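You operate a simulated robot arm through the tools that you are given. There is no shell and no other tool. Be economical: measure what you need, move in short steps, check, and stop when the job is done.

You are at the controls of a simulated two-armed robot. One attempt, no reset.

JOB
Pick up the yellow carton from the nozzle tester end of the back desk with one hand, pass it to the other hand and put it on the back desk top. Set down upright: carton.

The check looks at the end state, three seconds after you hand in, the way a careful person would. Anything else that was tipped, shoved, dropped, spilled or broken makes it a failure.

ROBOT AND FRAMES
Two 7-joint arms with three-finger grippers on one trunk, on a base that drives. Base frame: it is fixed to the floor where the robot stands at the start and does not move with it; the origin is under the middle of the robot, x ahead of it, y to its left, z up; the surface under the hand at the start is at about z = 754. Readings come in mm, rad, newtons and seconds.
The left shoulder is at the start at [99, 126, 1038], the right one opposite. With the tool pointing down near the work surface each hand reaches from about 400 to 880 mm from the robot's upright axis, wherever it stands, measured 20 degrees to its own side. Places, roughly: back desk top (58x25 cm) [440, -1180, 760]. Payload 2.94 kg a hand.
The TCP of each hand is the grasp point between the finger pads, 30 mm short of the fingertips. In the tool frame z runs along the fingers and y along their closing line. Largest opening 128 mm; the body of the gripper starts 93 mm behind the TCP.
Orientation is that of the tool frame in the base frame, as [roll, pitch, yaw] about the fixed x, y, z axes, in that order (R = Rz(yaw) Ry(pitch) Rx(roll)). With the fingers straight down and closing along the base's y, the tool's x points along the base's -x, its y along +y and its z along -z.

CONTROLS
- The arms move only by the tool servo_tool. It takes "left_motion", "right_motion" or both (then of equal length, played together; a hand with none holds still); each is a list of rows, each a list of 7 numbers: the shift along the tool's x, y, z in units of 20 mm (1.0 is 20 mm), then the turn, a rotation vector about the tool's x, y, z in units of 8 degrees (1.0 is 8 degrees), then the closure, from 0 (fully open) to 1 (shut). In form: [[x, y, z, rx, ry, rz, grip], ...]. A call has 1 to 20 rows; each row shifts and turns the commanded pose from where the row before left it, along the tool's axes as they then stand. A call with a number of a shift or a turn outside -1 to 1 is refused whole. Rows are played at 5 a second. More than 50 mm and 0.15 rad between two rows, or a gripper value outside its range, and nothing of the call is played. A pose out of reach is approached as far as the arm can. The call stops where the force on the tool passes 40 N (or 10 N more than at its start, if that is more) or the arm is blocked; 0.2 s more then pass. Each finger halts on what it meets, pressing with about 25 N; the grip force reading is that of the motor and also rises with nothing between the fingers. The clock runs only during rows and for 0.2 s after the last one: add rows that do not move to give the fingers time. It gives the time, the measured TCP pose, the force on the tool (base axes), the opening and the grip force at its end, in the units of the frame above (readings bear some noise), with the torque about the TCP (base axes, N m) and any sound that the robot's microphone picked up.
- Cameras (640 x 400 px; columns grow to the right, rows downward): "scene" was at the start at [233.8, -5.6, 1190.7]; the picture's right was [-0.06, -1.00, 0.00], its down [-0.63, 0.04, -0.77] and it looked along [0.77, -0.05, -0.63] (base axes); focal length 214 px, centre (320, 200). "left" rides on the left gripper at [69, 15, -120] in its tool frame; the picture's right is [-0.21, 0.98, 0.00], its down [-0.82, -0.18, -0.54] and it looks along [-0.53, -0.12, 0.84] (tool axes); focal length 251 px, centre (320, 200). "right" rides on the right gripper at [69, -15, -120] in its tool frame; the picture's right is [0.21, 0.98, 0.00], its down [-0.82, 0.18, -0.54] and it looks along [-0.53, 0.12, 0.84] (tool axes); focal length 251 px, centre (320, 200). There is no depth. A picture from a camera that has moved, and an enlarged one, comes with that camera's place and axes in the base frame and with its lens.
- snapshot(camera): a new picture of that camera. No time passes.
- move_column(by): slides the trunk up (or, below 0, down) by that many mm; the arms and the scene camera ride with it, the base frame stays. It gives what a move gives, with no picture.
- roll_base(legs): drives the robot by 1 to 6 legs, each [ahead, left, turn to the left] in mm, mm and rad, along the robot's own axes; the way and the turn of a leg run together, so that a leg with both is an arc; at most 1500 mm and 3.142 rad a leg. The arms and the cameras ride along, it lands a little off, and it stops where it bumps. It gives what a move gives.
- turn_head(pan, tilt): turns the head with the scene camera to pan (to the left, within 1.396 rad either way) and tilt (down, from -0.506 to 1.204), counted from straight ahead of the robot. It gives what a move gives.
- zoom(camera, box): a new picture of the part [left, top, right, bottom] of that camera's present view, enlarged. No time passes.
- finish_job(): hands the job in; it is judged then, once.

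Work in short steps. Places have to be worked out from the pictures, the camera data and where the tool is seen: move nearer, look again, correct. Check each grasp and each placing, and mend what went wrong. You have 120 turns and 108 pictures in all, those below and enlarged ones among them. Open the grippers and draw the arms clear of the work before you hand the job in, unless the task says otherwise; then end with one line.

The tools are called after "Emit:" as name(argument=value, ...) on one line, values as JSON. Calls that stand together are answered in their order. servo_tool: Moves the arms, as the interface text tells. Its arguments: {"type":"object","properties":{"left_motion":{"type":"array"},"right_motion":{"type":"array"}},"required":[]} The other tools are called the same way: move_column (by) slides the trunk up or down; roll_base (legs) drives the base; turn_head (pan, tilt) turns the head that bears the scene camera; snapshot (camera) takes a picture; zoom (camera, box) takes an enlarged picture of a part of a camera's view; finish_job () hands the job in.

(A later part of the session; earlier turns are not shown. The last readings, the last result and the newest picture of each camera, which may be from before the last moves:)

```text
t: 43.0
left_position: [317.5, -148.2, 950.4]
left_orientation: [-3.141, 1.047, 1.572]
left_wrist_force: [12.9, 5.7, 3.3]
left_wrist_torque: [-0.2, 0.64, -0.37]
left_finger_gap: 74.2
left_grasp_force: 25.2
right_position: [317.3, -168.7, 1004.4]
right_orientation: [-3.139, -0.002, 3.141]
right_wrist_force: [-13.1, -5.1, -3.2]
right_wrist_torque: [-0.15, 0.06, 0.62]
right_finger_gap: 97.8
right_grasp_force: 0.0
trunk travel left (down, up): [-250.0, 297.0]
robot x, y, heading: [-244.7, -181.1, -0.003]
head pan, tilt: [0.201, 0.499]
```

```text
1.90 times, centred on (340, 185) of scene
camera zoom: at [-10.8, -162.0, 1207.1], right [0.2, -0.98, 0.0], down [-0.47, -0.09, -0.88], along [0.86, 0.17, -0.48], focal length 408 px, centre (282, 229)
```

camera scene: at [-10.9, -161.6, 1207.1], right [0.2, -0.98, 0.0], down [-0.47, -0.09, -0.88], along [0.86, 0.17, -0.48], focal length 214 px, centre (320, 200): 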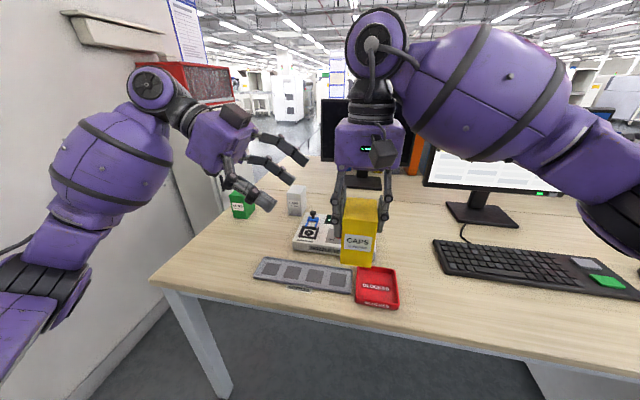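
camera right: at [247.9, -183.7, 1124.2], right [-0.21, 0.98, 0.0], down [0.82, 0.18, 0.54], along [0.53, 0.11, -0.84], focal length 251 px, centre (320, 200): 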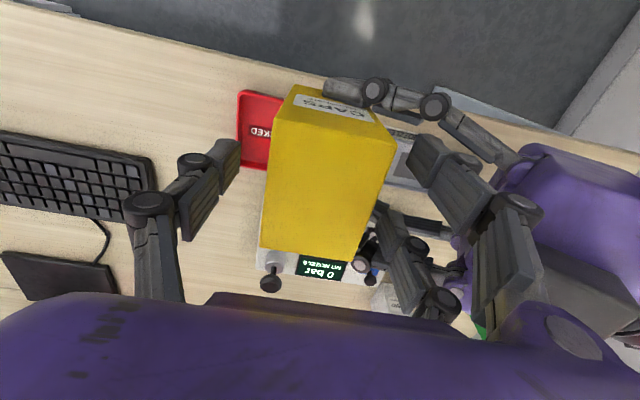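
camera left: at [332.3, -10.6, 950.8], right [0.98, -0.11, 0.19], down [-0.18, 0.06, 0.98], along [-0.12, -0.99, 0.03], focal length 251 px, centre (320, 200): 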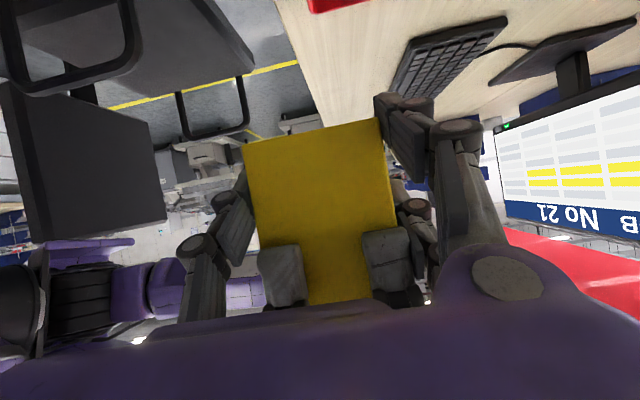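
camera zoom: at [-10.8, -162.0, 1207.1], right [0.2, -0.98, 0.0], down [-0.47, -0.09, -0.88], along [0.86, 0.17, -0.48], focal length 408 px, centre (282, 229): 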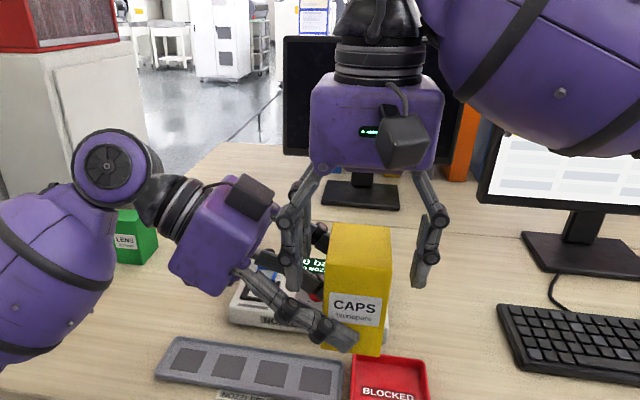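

The carton stays with the left hand, but the opened right finger is touching a left finger (13 N). I'll narrow the right gap to about 70 mm and then raise it straight up.

Emit:
servo_tool(right_motion=[[0, 0, 0, 0, 0, 0, 0.35], [0, 0, 0, 0, 0, 0, 0.44], [0, 0, 0, 0, 0, 0, 0.44]])

```text
t: 43.8
left_position: [314.0, -150.6, 948.7]
left_orientation: [-3.138, 1.045, 1.569]
left_wrist_force: [12.8, -13.3, -5.4]
left_wrist_torque: [0.28, 0.7, -0.84]
left_finger_gap: 74.8
left_grasp_force: 25.4
right_position: [316.5, -167.9, 1005.1]
right_orientation: [3.141, 0.0, 3.138]
right_wrist_force: [-13.2, 14.1, 5.9]
right_wrist_torque: [0.61, 0.04, 1.08]
right_finger_gap: 82.1
right_grasp_force: 7.9
trunk travel left (down, up): [-250.0, 297.0]
robot x, y, heading: [-250.2, -176.4, -0.001]
head pan, tilt: [0.201, 0.499]
```

The right finger is caught against a left knuckle while closing. I'll reopen slightly and shift the right hand a few mm toward -x to release the sideways contact.

Emit:
servo_tool(right_motion=[[0, 0, 0, 0, 0, 0, 0.28], [0, 0, 0, 0, 0, 0, 0.28], [0.15, 0, 0, 0, 0, 0, 0.28], [0, 0, 0, 0, 0, 0, 0.28]])

Emit:
snapshot(camera="right")

Emit:
snapshot(camera="left")

```text
t: 44.8
left_position: [314.2, -148.5, 948.9]
left_orientation: [3.14, 1.045, 1.566]
left_wrist_force: [-0.1, -1.0, 0.5]
left_wrist_torque: [0.02, -0.03, -0.01]
left_finger_gap: 74.0
left_grasp_force: 24.6
right_position: [313.2, -168.0, 1004.5]
right_orientation: [-3.141, 0.0, 3.134]
right_wrist_force: [-0.3, 0.0, 0.3]
right_wrist_torque: [0.01, 0.0, -0.02]
right_finger_gap: 92.3
right_grasp_force: 0.0
trunk travel left (down, up): [-250.0, 297.0]
robot x, y, heading: [-245.1, -180.4, -0.004]
head pan, tilt: [0.201, 0.499]
```

```text
74 pictures are left
camera right: at [245.6, -183.4, 1124.4], right [-0.21, 0.98, 0.0], down [0.82, 0.18, 0.54], along [0.53, 0.11, -0.84], focal length 251 px, centre (320, 200)
```

right: 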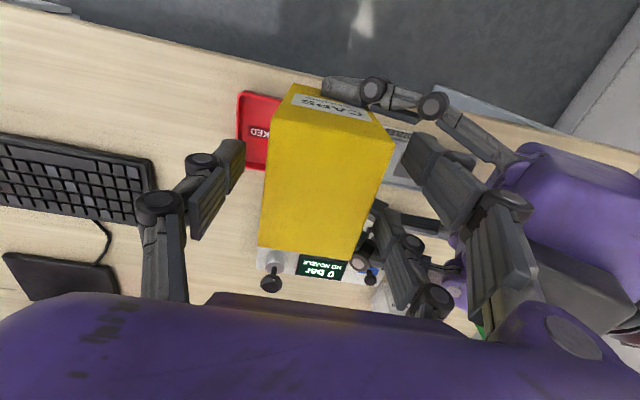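

```text
73 pictures are left
camera left: at [330.1, -11.1, 951.1], right [0.98, -0.11, 0.19], down [-0.18, 0.06, 0.98], along [-0.12, -0.99, 0.03], focal length 251 px, centre (320, 200)
```

left: 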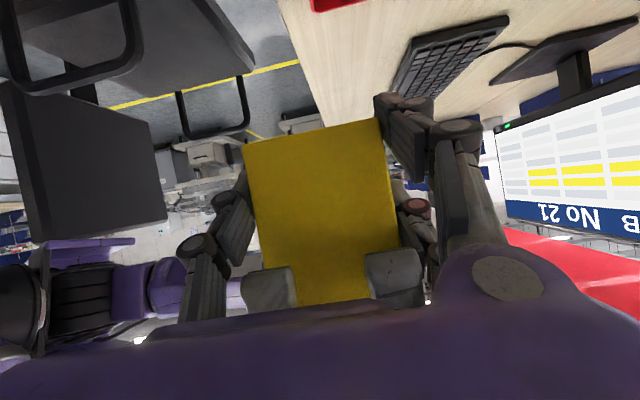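

All forces are now zero and the left hand holds the carton alone. I'll shift the right 12 mm toward -y, away from the left hand's top box, and raise it.

Emit:
servo_tool(right_motion=[[0, -0.6, 0, 0, 0, 0, 0.28], [0, 0, -0.5, 0, 0, 0, 0.28], [0, 0, -0.8, 0, 0, 0, 0.28], [0, 0, -0.8, 0, 0, 0, 0.28], [0, 0, -0.8, 0, 0, 0, 0.28], [0, 0, -1, 0, 0, 0, 0.28], [0, 0, -1, 0, 0, 0, 0.28], [0, 0, -1, 0, 0, 0, 0.28], [0, 0, 0, 0, 0, 0, 0.28]])

Emit:
snapshot(camera="scene")

```text
t: 46.8
left_position: [315.1, -148.3, 949.3]
left_orientation: [-3.138, 1.043, 1.569]
left_wrist_force: [-0.5, 0.7, -0.2]
left_wrist_torque: [0.02, 0.0, -0.01]
left_finger_gap: 74.4
left_grasp_force: 25.3
right_position: [317.3, -180.6, 1122.5]
right_orientation: [-3.141, -0.001, 3.137]
right_wrist_force: [0.2, 0.1, 0.2]
right_wrist_torque: [0.02, -0.01, -0.01]
right_finger_gap: 92.3
right_grasp_force: 0.1
trunk travel left (down, up): [-250.0, 297.0]
robot x, y, heading: [-249.8, -178.4, -0.003]
head pan, tilt: [0.201, 0.499]
```

```text
72 pictures are left
camera scene: at [-10.5, -162.0, 1207.0], right [0.2, -0.98, 0.0], down [-0.47, -0.09, -0.88], along [0.86, 0.17, -0.48], focal length 214 px, centre (320, 200)
```

scene: 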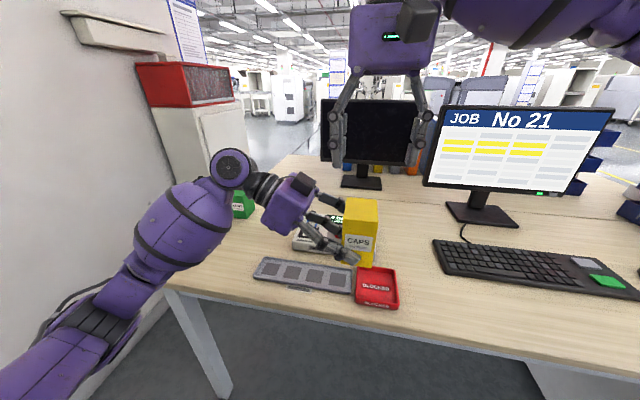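

The carton is in the left hand. I'll draw the right hand back to its own side and study the way round the chair.

Emit:
servo_tool(right_motion=[[0.6, -1, 0, 0, 0, 0, 0], [0.6, -1, 0, 0, 0, 0, 0], [0.6, -1, 0, 0, 0, 0, 0], [0.6, -1, 0, 0, 0, 0, 0], [0.6, -1, 0, 0, 0, 0, 0], [0.6, -1, 0, 0, 0, 0, 0], [0.6, -1, 0, 0, 0, 0, 0], [0.6, -1, 0, 0, 0, 0, 0], [0.6, -1, 0, 0, 0, 0, 0], [0.6, -1, 0, 0, 0, 0, 0], [0, 0, 0, 0, 0, 0, 0]])

Emit:
turn_head(pan=-1.39, tilt=0.8)

Emit:
snapshot(camera="scene")

Emit:
snapshot(camera="right")

```text
t: 49.2
left_position: [315.4, -148.8, 949.7]
left_orientation: [-3.139, 1.043, 1.568]
left_wrist_force: [-0.3, 0.6, 0.4]
left_wrist_torque: [0.02, 0.01, -0.03]
left_finger_gap: 74.6
left_grasp_force: 24.8
right_position: [194.3, -379.1, 1121.9]
right_orientation: [-3.14, -0.001, 3.14]
right_wrist_force: [0.8, 0.3, 0.3]
right_wrist_torque: [-0.01, 0.01, 0.02]
right_finger_gap: 127.9
right_grasp_force: 0.0
trunk travel left (down, up): [-250.0, 297.0]
robot x, y, heading: [-248.3, -174.5, -0.0]
head pan, tilt: [0.201, 0.499]
```

```text
t: 50.8
left_position: [315.3, -148.1, 949.9]
left_orientation: [-3.141, 1.043, 1.57]
left_wrist_force: [-0.5, 1.1, 0.3]
left_wrist_torque: [0.01, 0.0, 0.01]
left_finger_gap: 74.8
left_grasp_force: 24.7
right_position: [193.0, -380.1, 1120.8]
right_orientation: [3.141, 0.0, 3.137]
right_wrist_force: [-0.5, 0.2, -0.2]
right_wrist_torque: [-0.04, 0.02, 0.01]
right_finger_gap: 128.2
right_grasp_force: 0.2
trunk travel left (down, up): [-250.0, 297.0]
robot x, y, heading: [-247.5, -181.1, -0.002]
head pan, tilt: [-1.389, 0.799]
```

```text
71 pictures are left
camera scene: at [-85.7, -259.1, 1181.2], right [-0.98, -0.18, 0.0], down [-0.13, 0.71, -0.7], along [0.12, -0.69, -0.72], focal length 214 px, centre (320, 200)
```

scene: 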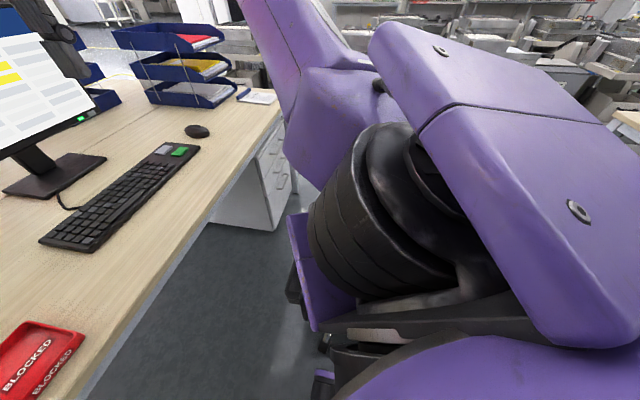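

```text
70 pictures are left
camera right: at [124.1, -394.4, 1241.9], right [-0.21, 0.98, 0.0], down [0.82, 0.18, 0.54], along [0.53, 0.11, -0.84], focal length 251 px, centre (320, 200)
```

right: 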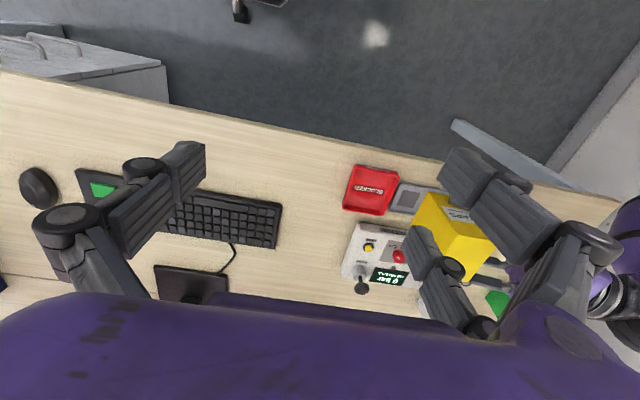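

The arm hides the chair, so I'll turn the right hand about the vertical to use its camera as a lookout to the right.

Emit:
servo_tool(right_motion=[[0, 0, 0, 0, 0, 1, 0], [0, 0, 0, 0, 0, 1, 0], [0, 0, 0, 0, 0, 1, 0], [0, 0, 0, 0, 0, 1, 0], [0, 0, 0, 0, 0, 1, 0], [0, 0, 0, 0, 0, 1, 0], [0, 0, 0, 0, 0, 1, 0], [0, 0, 0, 0, 0, 1, 0], [0, 0, 0, 0, 0, 1, 0], [0, 0, 0, 0, 0, 1, 0], [0, 0, 0, 0, 0, 1, 0], [0, 0, 0, 0, -0.9, 0, 0], [0, 0, 0, 0, -0.9, 0, 0], [0, 0, 0, 0, 0, 0, 0]])

Emit:
snapshot(camera="right")

```text
t: 53.8
left_position: [316.4, -149.7, 949.6]
left_orientation: [-3.14, 1.044, 1.565]
left_wrist_force: [-0.9, -0.1, -0.2]
left_wrist_torque: [0.02, -0.02, 0.05]
left_finger_gap: 74.4
left_grasp_force: 25.5
right_position: [194.3, -378.8, 1116.9]
right_orientation: [3.14, 0.249, 1.6]
right_wrist_force: [0.7, -0.3, 0.3]
right_wrist_torque: [0.0, 0.01, 0.01]
right_finger_gap: 127.9
right_grasp_force: 0.0
right hand out of reach, approached as far as the arm can: row 13
trunk travel left (down, up): [-250.0, 297.0]
robot x, y, heading: [-251.0, -182.6, -0.008]
head pan, tilt: [-1.389, 0.799]
```

```text
69 pictures are left
camera right: at [176.4, -282.7, 1217.0], right [0.97, 0.24, -0.05], down [0.2, -0.66, 0.73], along [0.14, -0.72, -0.68], focal length 251 px, centre (320, 200)
```

right: 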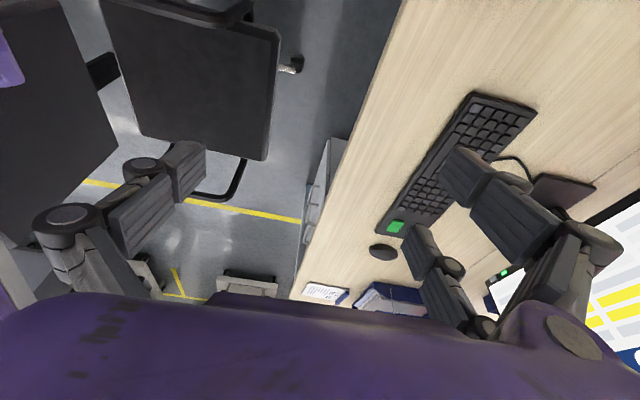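

The chair seat spans about x -350..90, y -490..-906, with its backrest near x ≈ -380 up to z ≈ 950, so I must go round behind it. I'll raise the trunk so the carton clears everything and look behind on both sides.

Emit:
move_column(by=250)

Emit:
turn_head(pan=1.39, tilt=0.6)

Emit:
snapshot(camera="scene")

Emit:
turn_head(pan=-1.39, tilt=0.5)

Emit:
snapshot(camera="scene")

Emit:
snapshot(camera="right")

```text
t: 56.4
left_position: [315.8, -147.8, 1198.2]
left_orientation: [-3.137, 1.043, 1.57]
left_wrist_force: [0.5, 0.2, -1.3]
left_wrist_torque: [-0.03, 0.02, -0.01]
left_finger_gap: 74.3
left_grasp_force: 24.5
right_position: [195.3, -377.8, 1366.6]
right_orientation: [-3.139, 0.251, 1.602]
right_wrist_force: [0.3, -0.2, 0.2]
right_wrist_torque: [0.0, 0.03, 0.0]
right_finger_gap: 127.8
right_grasp_force: 0.1
trunk travel left (down, up): [-500.0, 47.0]
robot x, y, heading: [-249.3, -179.9, -0.005]
head pan, tilt: [-1.389, 0.799]
```

```text
t: 58.9
left_position: [314.4, -146.7, 1199.1]
left_orientation: [-3.141, 1.045, 1.566]
left_wrist_force: [-0.3, 0.2, -0.8]
left_wrist_torque: [0.0, -0.01, 0.0]
left_finger_gap: 74.7
left_grasp_force: 25.0
right_position: [193.4, -377.4, 1368.9]
right_orientation: [3.138, 0.251, 1.602]
right_wrist_force: [-0.1, 0.6, 0.8]
right_wrist_torque: [-0.04, 0.0, 0.03]
right_finger_gap: 128.0
right_grasp_force: 0.0
trunk travel left (down, up): [-500.0, 47.0]
robot x, y, heading: [-253.6, -183.2, -0.002]
head pan, tilt: [1.389, 0.6]
```

```text
68 pictures are left
camera scene: at [-174.1, -92.3, 1463.5], right [0.97, -0.22, 0.0], down [-0.13, -0.55, -0.82], along [0.18, 0.8, -0.57], focal length 214 px, centre (320, 200)
```

scene: 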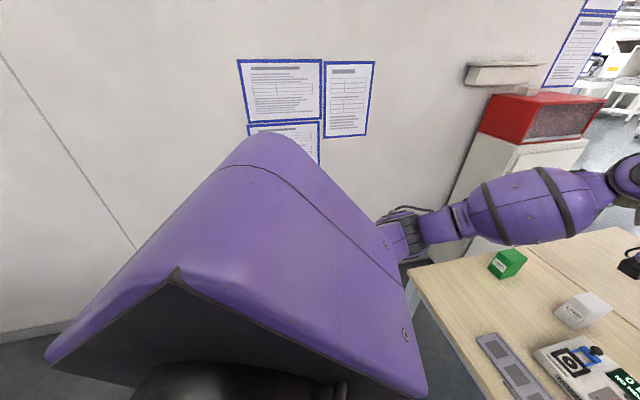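

```text
t: 61.3
left_position: [315.3, -148.2, 1199.0]
left_orientation: [3.141, 1.044, 1.567]
left_wrist_force: [-0.4, -0.1, -1.8]
left_wrist_torque: [0.06, 0.01, 0.01]
left_finger_gap: 74.3
left_grasp_force: 25.1
right_position: [195.1, -378.1, 1368.3]
right_orientation: [3.14, 0.252, 1.603]
right_wrist_force: [-0.7, -0.1, -0.2]
right_wrist_torque: [0.0, -0.01, -0.01]
right_finger_gap: 127.9
right_grasp_force: 0.0
trunk travel left (down, up): [-500.0, 47.0]
robot x, y, heading: [-246.8, -182.3, -0.001]
head pan, tilt: [-1.389, 0.499]
```

```text
67 pictures are left
camera scene: at [-177.1, -269.0, 1472.5], right [-0.98, -0.18, 0.0], down [-0.08, 0.47, -0.88], along [0.16, -0.86, -0.48], focal length 214 px, centre (320, 200)
```

scene: 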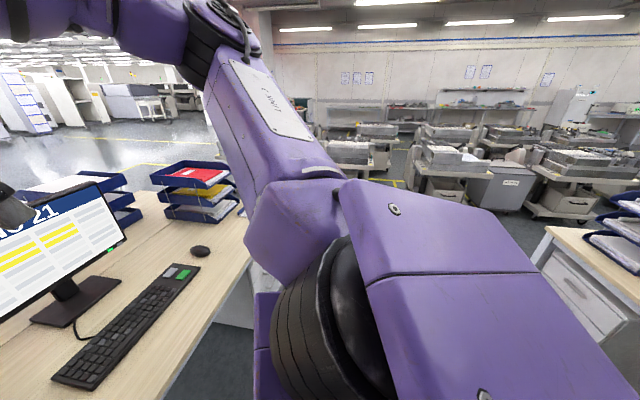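

```text
66 pictures are left
camera right: at [176.4, -282.0, 1467.0], right [0.97, 0.24, -0.05], down [0.2, -0.65, 0.73], along [0.14, -0.72, -0.68], focal length 251 px, centre (320, 200)
```

right: 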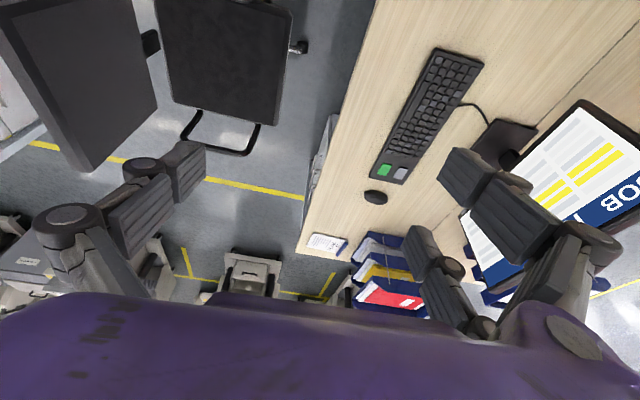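

There's a second desk behind, with its front edge near x ≈ -1225. I'll swing the right-hand camera further round to see the aisle behind the chair.

Emit:
servo_tool(right_motion=[[0, -0.5, 0, 0, 0, 1, 0], [0, -0.5, 0, 0, 0, 1, 0], [0, 0, 0, 0, 0, 1, 0], [0, 0, 0, 0, 0, 1, 0], [0, 0, 0, 0, 0, 1, 0], [0, 0, 0, 0, 0, 1, 0], [0, 0, 0, 0, 0, 1, 0], [0, 0, 0, 0, 0, 1, 0], [0, 0, 0, 0, 0, 0, 0]])

Emit:
snapshot(camera="right")

```text
t: 63.3
left_position: [315.2, -148.8, 1198.8]
left_orientation: [-3.141, 1.044, 1.567]
left_wrist_force: [0.1, 0.8, -1.3]
left_wrist_torque: [0.03, 0.04, 0.02]
left_finger_gap: 74.4
left_grasp_force: 25.0
right_position: [174.7, -378.4, 1367.1]
right_orientation: [2.913, 0.108, 0.47]
right_wrist_force: [-0.9, -0.6, 0.5]
right_wrist_torque: [-0.01, -0.04, -0.01]
right_finger_gap: 128.0
right_grasp_force: 0.1
trunk travel left (down, up): [-500.0, 47.0]
robot x, y, heading: [-248.5, -180.3, -0.002]
head pan, tilt: [-1.389, 0.499]
```

```text
65 pictures are left
camera right: at [227.8, -303.7, 1473.1], right [0.64, -0.74, 0.2], down [-0.65, -0.39, 0.65], along [-0.41, -0.55, -0.73], focal length 251 px, centre (320, 200)
```

right: 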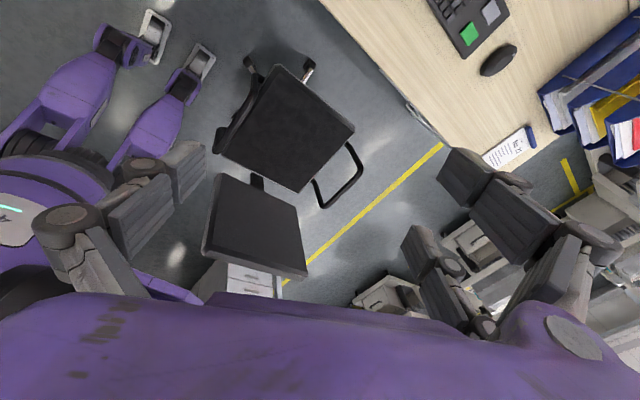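

The aisle behind the chair looks open on the right-hand part, but I can't see straight behind me. I'll shift left away from the chair and turn right in place to look back.

Emit:
roll_base(legs=[[0, 140, 0], [0, 0, -1.0]])

Emit:
turn_head(pan=-1.39, tilt=0.6)

Emit:
snapshot(camera="scene")

Emit:
snapshot(camera="right")

```text
t: 67.7
left_position: [79.1, -500.6, 1200.3]
left_orientation: [3.141, 1.043, 0.561]
left_wrist_force: [0.1, 0.1, -0.8]
left_wrist_torque: [0.0, -0.02, 0.0]
left_finger_gap: 74.1
left_grasp_force: 25.2
right_position: [-189.4, -502.6, 1366.2]
right_orientation: [2.914, 0.108, -0.533]
right_wrist_force: [-0.1, -0.6, 0.4]
right_wrist_torque: [0.0, 0.01, 0.02]
right_finger_gap: 127.9
right_grasp_force: 0.0
trunk travel left (down, up): [-500.0, 47.0]
robot x, y, heading: [-246.2, -39.6, -1.006]
head pan, tilt: [-1.389, 0.499]
```

```text
t: 68.4
left_position: [80.2, -500.2, 1200.1]
left_orientation: [-3.14, 1.043, 0.564]
left_wrist_force: [-0.4, 0.0, -1.0]
left_wrist_torque: [-0.01, 0.02, 0.01]
left_finger_gap: 74.5
left_grasp_force: 24.9
right_position: [-190.6, -504.0, 1367.6]
right_orientation: [2.913, 0.109, -0.533]
right_wrist_force: [-0.2, 0.1, 0.8]
right_wrist_torque: [-0.04, -0.02, 0.01]
right_finger_gap: 128.1
right_grasp_force: 0.1
trunk travel left (down, up): [-500.0, 47.0]
robot x, y, heading: [-249.3, -38.3, -1.007]
head pan, tilt: [-1.389, 0.6]
```

```text
64 pictures are left
camera scene: at [-284.3, -147.6, 1463.5], right [-0.68, 0.74, 0.0], down [0.42, 0.38, -0.83], along [-0.61, -0.56, -0.56], focal length 214 px, centre (320, 200)
```

scene: 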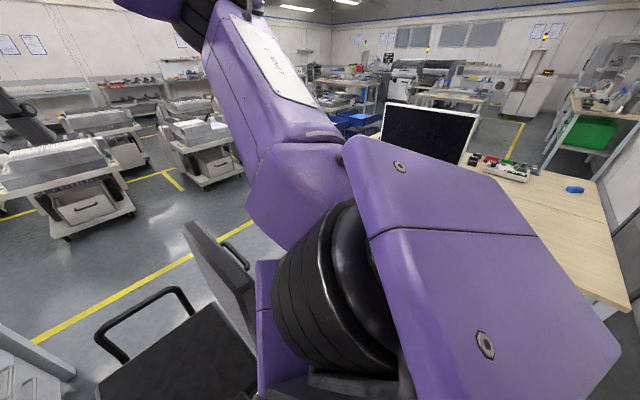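

```text
63 pictures are left
camera right: at [-98.5, -509.1, 1473.1], right [-0.28, -0.94, 0.2], down [-0.68, 0.34, 0.65], along [-0.68, 0.05, -0.73], focal length 251 px, centre (320, 200)
```

right: 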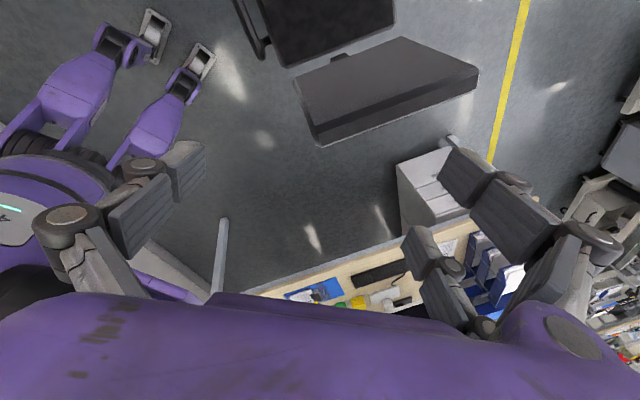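

The aisle behind the chair is clear: desk edge x ≈ -1223, chair back x ≈ -420 to -490. I'll face -y, sidestep to x ≈ -850, and drive along the middle of it.

Emit:
roll_base(legs=[[0, 0, -0.565], [0, -605, 0]])

Emit:
turn_head(pan=0.0, tilt=0.8)

Emit:
snapshot(camera="scene")

```text
t: 75.8
left_position: [-823.1, -605.1, 1199.7]
left_orientation: [-3.14, 1.043, 0.001]
left_wrist_force: [0.6, 0.0, -1.0]
left_wrist_torque: [0.03, -0.02, -0.02]
left_finger_gap: 74.5
left_grasp_force: 24.4
right_position: [-1053.0, -466.2, 1368.4]
right_orientation: [2.914, 0.109, -1.094]
right_wrist_force: [1.0, 0.1, 0.2]
right_wrist_torque: [0.0, 0.03, 0.0]
right_finger_gap: 128.1
right_grasp_force: 0.1
trunk travel left (down, up): [-500.0, 47.0]
robot x, y, heading: [-857.6, -40.6, -1.569]
head pan, tilt: [-1.389, 0.6]
```

```text
t: 77.3
left_position: [-823.8, -605.8, 1198.1]
left_orientation: [-3.141, 1.043, 0.003]
left_wrist_force: [-0.2, 1.3, -0.8]
left_wrist_torque: [0.01, -0.03, 0.02]
left_finger_gap: 74.4
left_grasp_force: 25.0
right_position: [-1052.8, -466.2, 1366.7]
right_orientation: [2.914, 0.11, -1.095]
right_wrist_force: [0.6, -0.2, 0.2]
right_wrist_torque: [0.01, -0.03, 0.04]
right_finger_gap: 128.1
right_grasp_force: 0.0
trunk travel left (down, up): [-500.0, 47.0]
robot x, y, heading: [-862.0, -43.3, -1.57]
head pan, tilt: [0.0, 0.799]
```

```text
62 pictures are left
camera scene: at [-879.2, -178.2, 1450.6], right [-0.96, 0.27, 0.0], down [0.18, 0.66, -0.73], along [-0.2, -0.7, -0.68], focal length 214 px, centre (320, 200)
```

scene: 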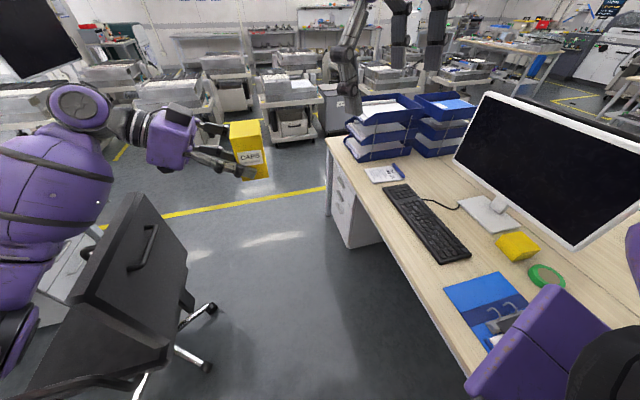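

The aisle ahead is clear with roughly equal margins, so I'll drive forward in two legs.

Emit:
roll_base(legs=[[600, 0, 0], [650, 0, 0]])

Emit:
turn_head(pan=1.0, tilt=0.7)

Emit:
snapshot(camera="scene")

Emit:
turn_head(pan=0.0, tilt=0.8)

Emit:
snapshot(camera="scene")

```text
t: 83.8
left_position: [-839.6, -1833.6, 1199.4]
left_orientation: [3.141, 1.044, -0.014]
left_wrist_force: [0.4, 0.7, -1.2]
left_wrist_torque: [0.01, 0.01, 0.02]
left_finger_gap: 74.4
left_grasp_force: 24.5
right_position: [-1067.3, -1690.2, 1368.3]
right_orientation: [2.914, 0.108, -1.11]
right_wrist_force: [0.2, 0.6, 0.4]
right_wrist_torque: [0.0, -0.01, -0.03]
right_finger_gap: 128.1
right_grasp_force: 0.1
trunk travel left (down, up): [-500.0, 47.0]
robot x, y, heading: [-867.1, -1272.9, -1.586]
head pan, tilt: [0.0, 0.799]
```

```text
t: 85.1
left_position: [-839.5, -1832.7, 1200.2]
left_orientation: [-3.141, 1.044, -0.014]
left_wrist_force: [0.6, 0.1, -1.7]
left_wrist_torque: [0.0, -0.02, 0.01]
left_finger_gap: 74.3
left_grasp_force: 24.9
right_position: [-1066.4, -1690.1, 1367.5]
right_orientation: [2.914, 0.108, -1.108]
right_wrist_force: [0.6, 1.1, 0.4]
right_wrist_torque: [0.02, -0.04, -0.01]
right_finger_gap: 128.0
right_grasp_force: 0.0
trunk travel left (down, up): [-500.0, 47.0]
robot x, y, heading: [-868.3, -1272.0, -1.583]
head pan, tilt: [1.0, 0.7]
```

```text
61 pictures are left
camera scene: at [-889.8, -1406.7, 1452.4], right [-0.96, 0.28, 0.0], down [0.19, 0.64, -0.75], along [-0.21, -0.72, -0.67], focal length 214 px, centre (320, 200)
```

scene: 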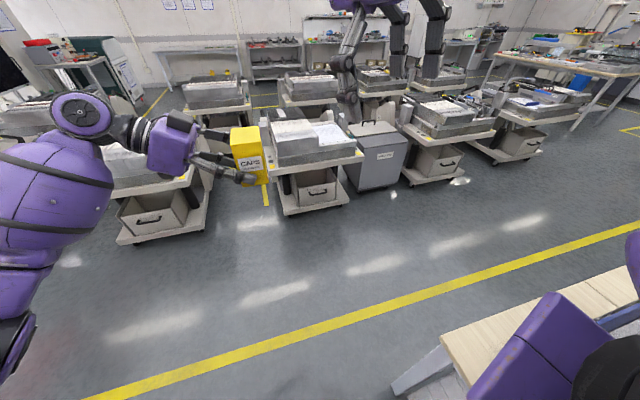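

```text
t: 86.3
left_position: [-839.0, -1834.3, 1198.9]
left_orientation: [3.141, 1.044, -0.013]
left_wrist_force: [0.6, 0.7, -1.6]
left_wrist_torque: [0.0, -0.01, -0.01]
left_finger_gap: 74.5
left_grasp_force: 25.0
right_position: [-1068.1, -1692.0, 1366.9]
right_orientation: [2.914, 0.11, -1.112]
right_wrist_force: [-0.4, 0.7, 0.5]
right_wrist_torque: [-0.01, 0.0, -0.06]
right_finger_gap: 128.2
right_grasp_force: 0.0
trunk travel left (down, up): [-500.0, 47.0]
robot x, y, heading: [-865.9, -1269.6, -1.588]
head pan, tilt: [0.0, 0.799]
```

```text
60 pictures are left
camera scene: at [-889.4, -1406.4, 1452.0], right [-0.96, 0.28, 0.0], down [0.19, 0.64, -0.74], along [-0.21, -0.71, -0.67], focal length 214 px, centre (320, 200)
```

scene: 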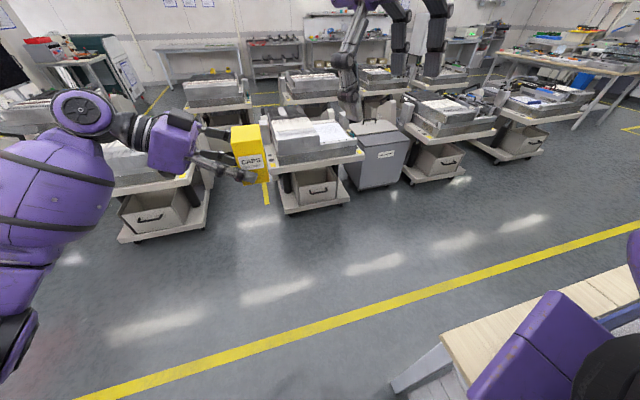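

The head stays near pan -0.28 despite commands, so the right arm's swung pose probably blocks it. I'll undo the right hand's lookout rotation.

Emit:
servo_tool(right_motion=[[0, 0, 0, 0, 0, -1, 0], [0, 0, 0, 0, 0, -1, 0], [0, 0, 0, 0, 0, -1, 0], [0, 0, 0, 0, 0, -1, 0], [0, 0, 0, 0, 0, -1, 0], [0, 0, 0, 0, 0, -1, 0], [0, 0.5, 0, 0, 0, -1, 0], [0, 0.5, 0, 0, 0, -1, 0], [0, 0, 0, 0, 0.9, 0, 0], [0, 0, 0, 0, 0.9, 0, 0], [0, 0, 0, 0, 0, -1, 0], [0, 0, 0, 0, 0, -1, 0], [0, 0, 0, 0, 0, -1, 0], [0, 0, 0, 0, 0, -1, 0], [0, 0, 0, 0, 0, -1, 0], [0, 0, 0, 0, 0, -1, 0], [0, 0, 0, 0, 0, -1, 0], [0, 0, 0, 0, 0, -1, 0], [0, 0, 0, 0, 0, -1, 0], [0, 0, 0, 0, 0, 0, 0]])

Emit:
turn_head(pan=1.0, tilt=0.7)

Emit:
snapshot(camera="scene")

```text
t: 90.5
left_position: [-839.9, -1834.5, 1199.5]
left_orientation: [3.141, 1.043, -0.014]
left_wrist_force: [0.2, -0.7, -0.6]
left_wrist_torque: [0.0, -0.04, -0.01]
left_finger_gap: 74.1
left_grasp_force: 25.4
right_position: [-1069.7, -1709.2, 1368.6]
right_orientation: [-3.141, 0.003, 1.28]
right_wrist_force: [0.2, -0.3, -0.2]
right_wrist_torque: [-0.02, -0.01, 0.0]
right_finger_gap: 128.2
right_grasp_force: 0.2
trunk travel left (down, up): [-500.0, 47.0]
robot x, y, heading: [-864.3, -1270.2, -1.591]
head pan, tilt: [0.0, 0.799]
```

```text
t: 91.8
left_position: [-839.6, -1834.4, 1198.4]
left_orientation: [-3.139, 1.043, -0.013]
left_wrist_force: [-0.4, -0.5, 0.3]
left_wrist_torque: [0.02, 0.0, 0.0]
left_finger_gap: 74.4
left_grasp_force: 25.2
right_position: [-1070.3, -1709.2, 1368.3]
right_orientation: [-3.141, 0.001, 1.277]
right_wrist_force: [-0.6, 0.2, -0.5]
right_wrist_torque: [0.01, 0.01, 0.02]
right_finger_gap: 127.7
right_grasp_force: 0.1
trunk travel left (down, up): [-500.0, 47.0]
robot x, y, heading: [-863.8, -1273.0, -1.58]
head pan, tilt: [1.0, 0.7]
```

```text
59 pictures are left
camera scene: at [-795.4, -1373.1, 1454.8], right [-0.55, -0.83, 0.0], down [-0.54, 0.36, -0.76], along [0.64, -0.42, -0.64], focal length 214 px, centre (320, 200)
```

scene: 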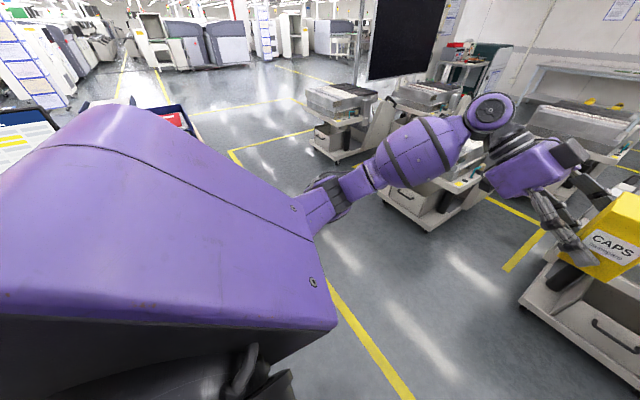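

The area is open. I'll turn left to face the desk and stay at y ≈ -1290 before looking forward.

Emit:
roll_base(legs=[[0, 0, 1.583], [0, -40, 0]])

Emit:
turn_head(pan=0.1, tilt=0.8)

Emit:
snapshot(camera="scene")

Emit:
snapshot(camera="right")

```text
t: 96.7
left_position: [-300.6, -1274.7, 1200.1]
left_orientation: [-3.14, 1.044, 1.573]
left_wrist_force: [-0.3, 0.5, -0.4]
left_wrist_torque: [0.07, -0.04, 0.03]
left_finger_gap: 74.3
left_grasp_force: 24.6
right_position: [-420.8, -1507.1, 1368.5]
right_orientation: [3.141, 0.001, 2.861]
right_wrist_force: [0.8, 0.2, 0.7]
right_wrist_torque: [-0.05, 0.03, 0.02]
right_finger_gap: 128.2
right_grasp_force: 0.0
trunk travel left (down, up): [-500.0, 47.0]
robot x, y, heading: [-862.3, -1308.1, -0.0]
head pan, tilt: [1.0, 0.7]
```

```text
t: 97.9
left_position: [-299.6, -1276.2, 1199.4]
left_orientation: [-3.14, 1.045, 1.574]
left_wrist_force: [0.3, 0.7, -2.0]
left_wrist_torque: [0.06, -0.04, 0.0]
left_finger_gap: 74.5
left_grasp_force: 24.9
right_position: [-420.1, -1508.8, 1368.8]
right_orientation: [-3.14, 0.001, 2.863]
right_wrist_force: [0.3, -0.7, -0.2]
right_wrist_torque: [0.03, -0.04, -0.02]
right_finger_gap: 128.0
right_grasp_force: 0.1
trunk travel left (down, up): [-500.0, 47.0]
robot x, y, heading: [-863.2, -1307.6, -0.004]
head pan, tilt: [0.099, 0.799]
```

```text
58 pictures are left
camera scene: at [-735.1, -1272.7, 1449.6], right [0.44, -0.9, 0.0], down [-0.62, -0.31, -0.72], along [0.65, 0.32, -0.69], focal length 214 px, centre (320, 200)
```

scene: 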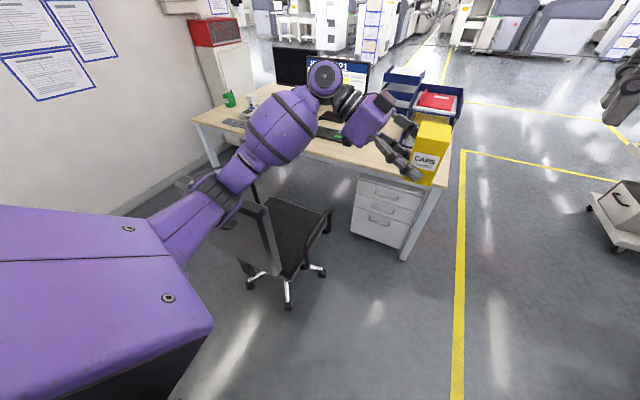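

```text
57 pictures are left
camera right: at [-491.8, -1504.2, 1488.9], right [0.06, 1.0, 0.0], down [0.84, -0.05, 0.54], along [0.54, -0.03, -0.84], focal length 251 px, centre (320, 200)
```

right: 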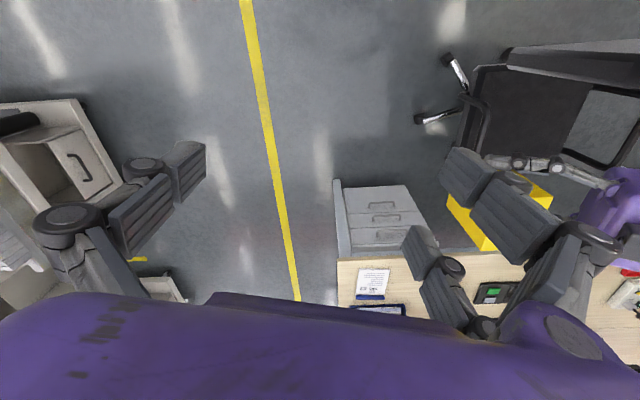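

The desk's right end is at y ≈ -1494, with the clipboard around y -1285..-1400; the spot near [410, -1160] looks free. I'll lower the idle right hand a bit and, in the air, yaw the left hand +90° so it points forward toward the desk with the carton kept upright.

Emit:
servo_tool(left_motion=[[0, 0, 0, -0.81, 0, -0.4725, 1], [0, 0, 0, -0.81, 0, -0.4725, 1], [0, 0, 0, -0.81, 0, -0.4725, 1], [0, 0, 0, -0.81, 0, -0.4725, 1], [0, 0, 0, -0.81, 0, -0.4725, 1], [0, 0, 0, -0.81, 0, -0.4725, 1], [0, 0, 0, -0.81, 0, -0.4725, 1], [0, 0, 0, -0.81, 0, -0.4725, 1], [0, 0, 0, -0.81, 0, -0.4725, 1], [0, 0, 0, -0.81, 0, -0.4725, 1], [0, 0, 0, -0.81, 0, -0.4725, 1], [0, 0, 0, -0.81, 0, -0.4725, 1], [0, 0, 0, 0, 0, 0, 1]], right_motion=[[0, 0, 0.8, 0, 0, 0, 0], [0, 0, 0.8, 0, 0, 0, 0], [0, 0, 0.8, 0, 0, 0, 0], [0, 0, 0.8, 0, 0, 0, 0], [0, 0, 0.8, 0, 0, 0, 0], [0, 0, 0.8, 0, 0, 0, 0], [0, 0, 0.8, 0, 0, 0, 0], [0, 0, 0.8, 0, 0, 0, 0], [0, 0, 0, 0, 0, 0, 0], [0, 0, 0, 0, 0, 0, 0], [0, 0, 0, 0, 0, 0, 0], [0, 0, 0, 0, 0, 0, 0], [0, 0, 0, 0, 0, 0, 0]])

Emit:
turn_head(pan=0.1, tilt=0.7)

Emit:
snapshot(camera="scene")

Emit:
snapshot(camera="right")

```text
t: 100.7
left_position: [-301.2, -1274.9, 1199.5]
left_orientation: [-3.138, 1.045, -3.135]
left_wrist_force: [-0.1, -0.2, -0.6]
left_wrist_torque: [0.03, 0.05, -0.01]
left_finger_gap: 74.5
left_grasp_force: 24.4
right_position: [-421.4, -1508.6, 1241.2]
right_orientation: [3.141, 0.002, 2.863]
right_wrist_force: [-0.6, 0.1, 0.9]
right_wrist_torque: [-0.01, 0.01, -0.05]
right_finger_gap: 128.0
right_grasp_force: 0.1
trunk travel left (down, up): [-500.0, 47.0]
robot x, y, heading: [-863.4, -1309.4, 0.001]
head pan, tilt: [0.099, 0.799]
```

```text
t: 101.3
left_position: [-300.6, -1276.7, 1200.2]
left_orientation: [-3.139, 1.042, -3.138]
left_wrist_force: [-0.3, -0.6, -0.5]
left_wrist_torque: [0.0, 0.02, 0.0]
left_finger_gap: 74.6
left_grasp_force: 24.9
right_position: [-421.4, -1507.9, 1240.9]
right_orientation: [3.141, 0.003, 2.862]
right_wrist_force: [0.4, 1.1, 0.8]
right_wrist_torque: [0.02, -0.05, -0.04]
right_finger_gap: 128.1
right_grasp_force: 0.1
trunk travel left (down, up): [-500.0, 47.0]
robot x, y, heading: [-864.4, -1307.4, -0.001]
head pan, tilt: [0.099, 0.7]
```

```text
56 pictures are left
camera scene: at [-729.0, -1279.0, 1455.7], right [0.35, -0.94, 0.0], down [-0.6, -0.22, -0.77], along [0.72, 0.27, -0.64], focal length 214 px, centre (320, 200)
```

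scene: 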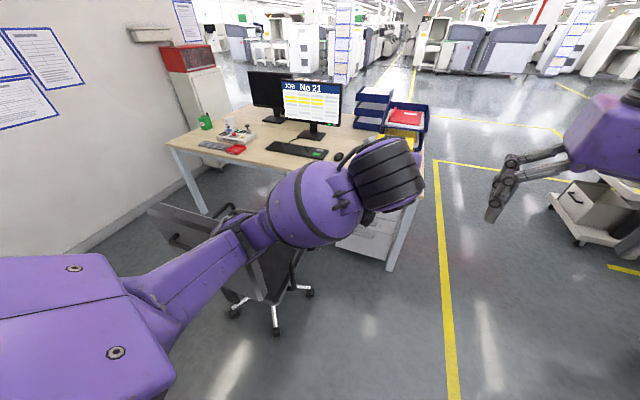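

```text
55 pictures are left
camera right: at [-491.9, -1503.9, 1361.2], right [0.06, 1.0, 0.0], down [0.84, -0.05, 0.54], along [0.54, -0.03, -0.84], focal length 251 px, centre (320, 200)
```

right: 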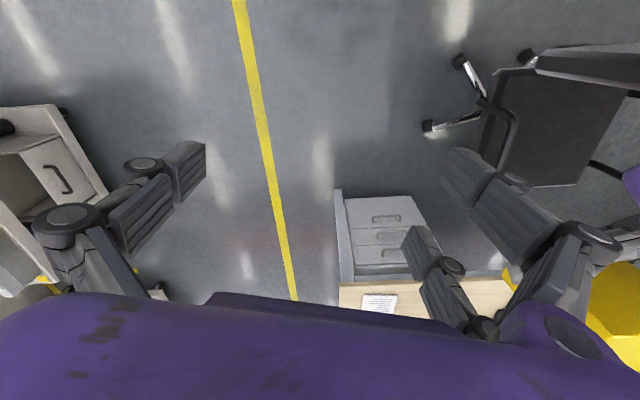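

The reorientation worked and the carton is upright in front of the left hand. I'll drive forward 560 mm and examine the desk top.

Emit:
roll_base(legs=[[560, 0, 0]])

Emit:
turn_head(pan=0.0, tilt=0.7)

Emit:
snapshot(camera="scene")

Emit:
snapshot(camera="right")

Emit:
snapshot(camera="left")

```text
t: 104.6
left_position: [261.0, -1276.6, 1199.8]
left_orientation: [-3.14, 1.043, -3.138]
left_wrist_force: [0.1, 0.0, -0.9]
left_wrist_torque: [0.0, 0.01, 0.0]
left_finger_gap: 74.2
left_grasp_force: 25.5
right_position: [140.2, -1508.7, 1240.8]
right_orientation: [3.141, 0.002, 2.862]
right_wrist_force: [0.3, 0.2, 0.0]
right_wrist_torque: [-0.04, 0.0, -0.03]
right_finger_gap: 127.8
right_grasp_force: 0.1
trunk travel left (down, up): [-500.0, 47.0]
robot x, y, heading: [-304.0, -1309.1, -0.005]
head pan, tilt: [0.099, 0.7]
```

```text
t: 105.2
left_position: [260.7, -1276.1, 1199.6]
left_orientation: [-3.139, 1.042, -3.138]
left_wrist_force: [-0.3, -0.2, -1.6]
left_wrist_torque: [-0.02, 0.02, 0.01]
left_finger_gap: 74.4
left_grasp_force: 25.3
right_position: [139.8, -1507.7, 1241.3]
right_orientation: [3.141, 0.002, 2.864]
right_wrist_force: [0.1, -0.4, -0.7]
right_wrist_torque: [-0.03, 0.02, 0.04]
right_finger_gap: 127.9
right_grasp_force: 0.1
trunk travel left (down, up): [-500.0, 47.0]
robot x, y, heading: [-302.8, -1308.8, 0.005]
head pan, tilt: [0.0, 0.7]
```

```text
54 pictures are left
camera scene: at [-161.8, -1308.7, 1454.8], right [0.0, -1.0, 0.0], down [-0.64, 0.0, -0.76], along [0.76, 0.0, -0.64], focal length 214 px, centre (320, 200)
```

scene: 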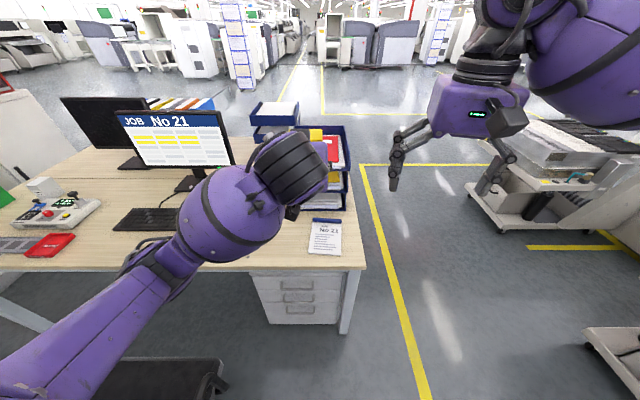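

```text
53 pictures are left
camera right: at [70.3, -1503.5, 1361.2], right [0.06, 1.0, 0.0], down [0.84, -0.05, 0.54], along [0.54, -0.03, -0.84], focal length 251 px, centre (320, 200)
```

right: 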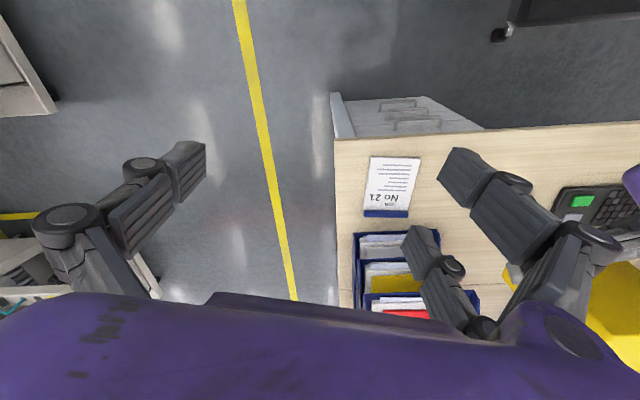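

```text
52 pictures are left
camera left: at [122.2, -1261.1, 1200.8], right [0.11, 0.98, 0.18], down [-0.05, -0.18, 0.98], along [0.99, -0.11, 0.03], focal length 251 px, centre (320, 200)
```

left: 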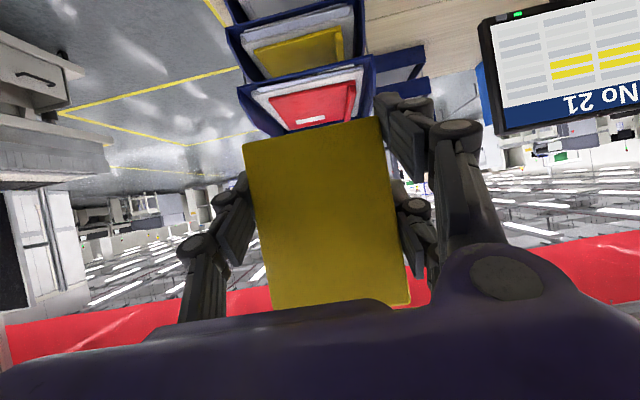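

Mapping now: desk edge x ≈ 282, clipboard y -1255..-1400, trays x ≥ 580, mouse near [536, -953]. Free spot for the carton is about [395, -1140]. I'll move over it while still high.

Emit:
servo_tool(left_motion=[[-0.41, 0.97, 0.7, 0, 0, 0, 1], [-0.41, 0.97, 0.7, 0, 0, 0, 1], [-0.41, 0.97, 0.7, 0, 0, 0, 1], [-0.41, 0.97, 0.7, 0, 0, 0, 1], [-0.41, 0.97, 0.7, 0, 0, 0, 1], [-0.41, 0.97, 0.7, 0, 0, 0, 1], [-0.41, 0.97, 0.7, 0, 0, 0, 1], [0, 0, 0, 0, 0, 0, 1]])

Emit:
snapshot(camera="scene")

```text
t: 107.0
left_position: [375.4, -1139.9, 1199.8]
left_orientation: [-3.14, 1.042, -3.14]
left_wrist_force: [-0.2, -0.1, -1.0]
left_wrist_torque: [-0.01, 0.01, -0.01]
left_finger_gap: 74.3
left_grasp_force: 25.0
right_position: [140.0, -1509.2, 1240.5]
right_orientation: [3.141, 0.004, 2.864]
right_wrist_force: [-0.4, -0.1, 0.3]
right_wrist_torque: [0.03, -0.03, -0.02]
right_finger_gap: 128.1
right_grasp_force: 0.1
trunk travel left (down, up): [-500.0, 47.0]
robot x, y, heading: [-303.3, -1310.0, -0.003]
head pan, tilt: [0.0, 0.7]
```

```text
51 pictures are left
camera scene: at [-162.4, -1309.0, 1454.9], right [0.0, -1.0, 0.0], down [-0.64, 0.0, -0.77], along [0.77, 0.0, -0.64], focal length 214 px, centre (320, 200)
```

scene: 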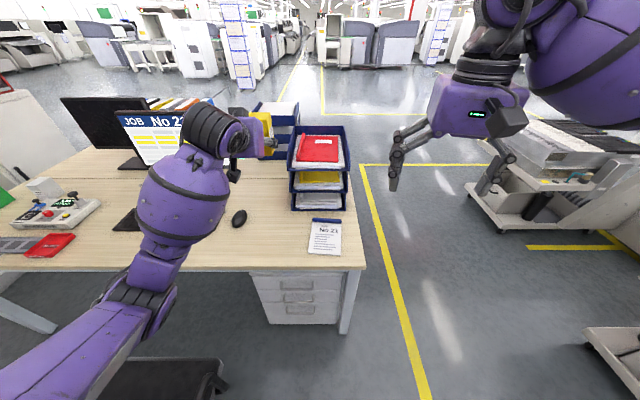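

The spot is free. I'll lower the trunk 200 mm; carton bottom should end near z ≈ 971.

Emit:
move_column(by=-200)

Emit:
snapshot(camera="scene")

Emit:
snapshot(camera="left")

```text
t: 109.2
left_position: [373.3, -1139.0, 1000.7]
left_orientation: [-3.139, 1.043, -3.139]
left_wrist_force: [-0.4, 0.2, -2.2]
left_wrist_torque: [-0.01, 0.05, 0.02]
left_finger_gap: 74.3
left_grasp_force: 25.2
right_position: [140.0, -1508.3, 1042.3]
right_orientation: [-3.141, 0.003, 2.866]
right_wrist_force: [0.0, 0.8, 0.3]
right_wrist_torque: [0.01, 0.01, -0.01]
right_finger_gap: 128.0
right_grasp_force: 0.1
trunk travel left (down, up): [-300.0, 247.0]
robot x, y, heading: [-297.9, -1311.1, 0.002]
head pan, tilt: [0.0, 0.7]
```

```text
50 pictures are left
camera scene: at [-82.8, -1308.6, 1239.8], right [0.0, -1.0, 0.0], down [-0.64, 0.0, -0.77], along [0.77, 0.0, -0.64], focal length 214 px, centre (320, 200)
```

scene: 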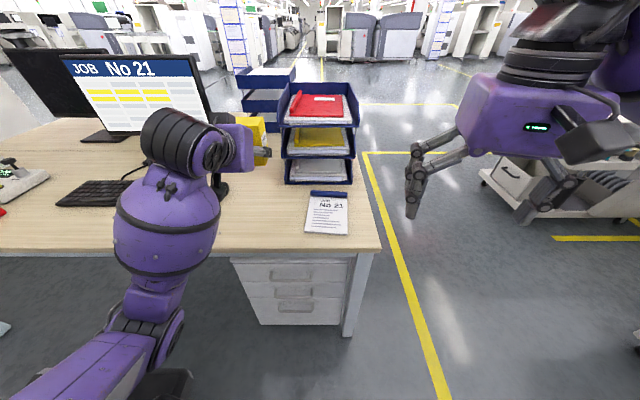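

```text
49 pictures are left
camera left: at [235.1, -1125.0, 1001.4], right [0.11, 0.98, 0.18], down [-0.05, -0.18, 0.98], along [0.99, -0.11, 0.03], focal length 251 px, centre (320, 200)
```

left: 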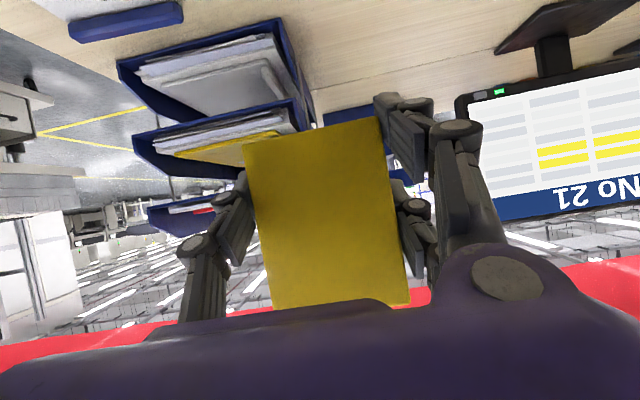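

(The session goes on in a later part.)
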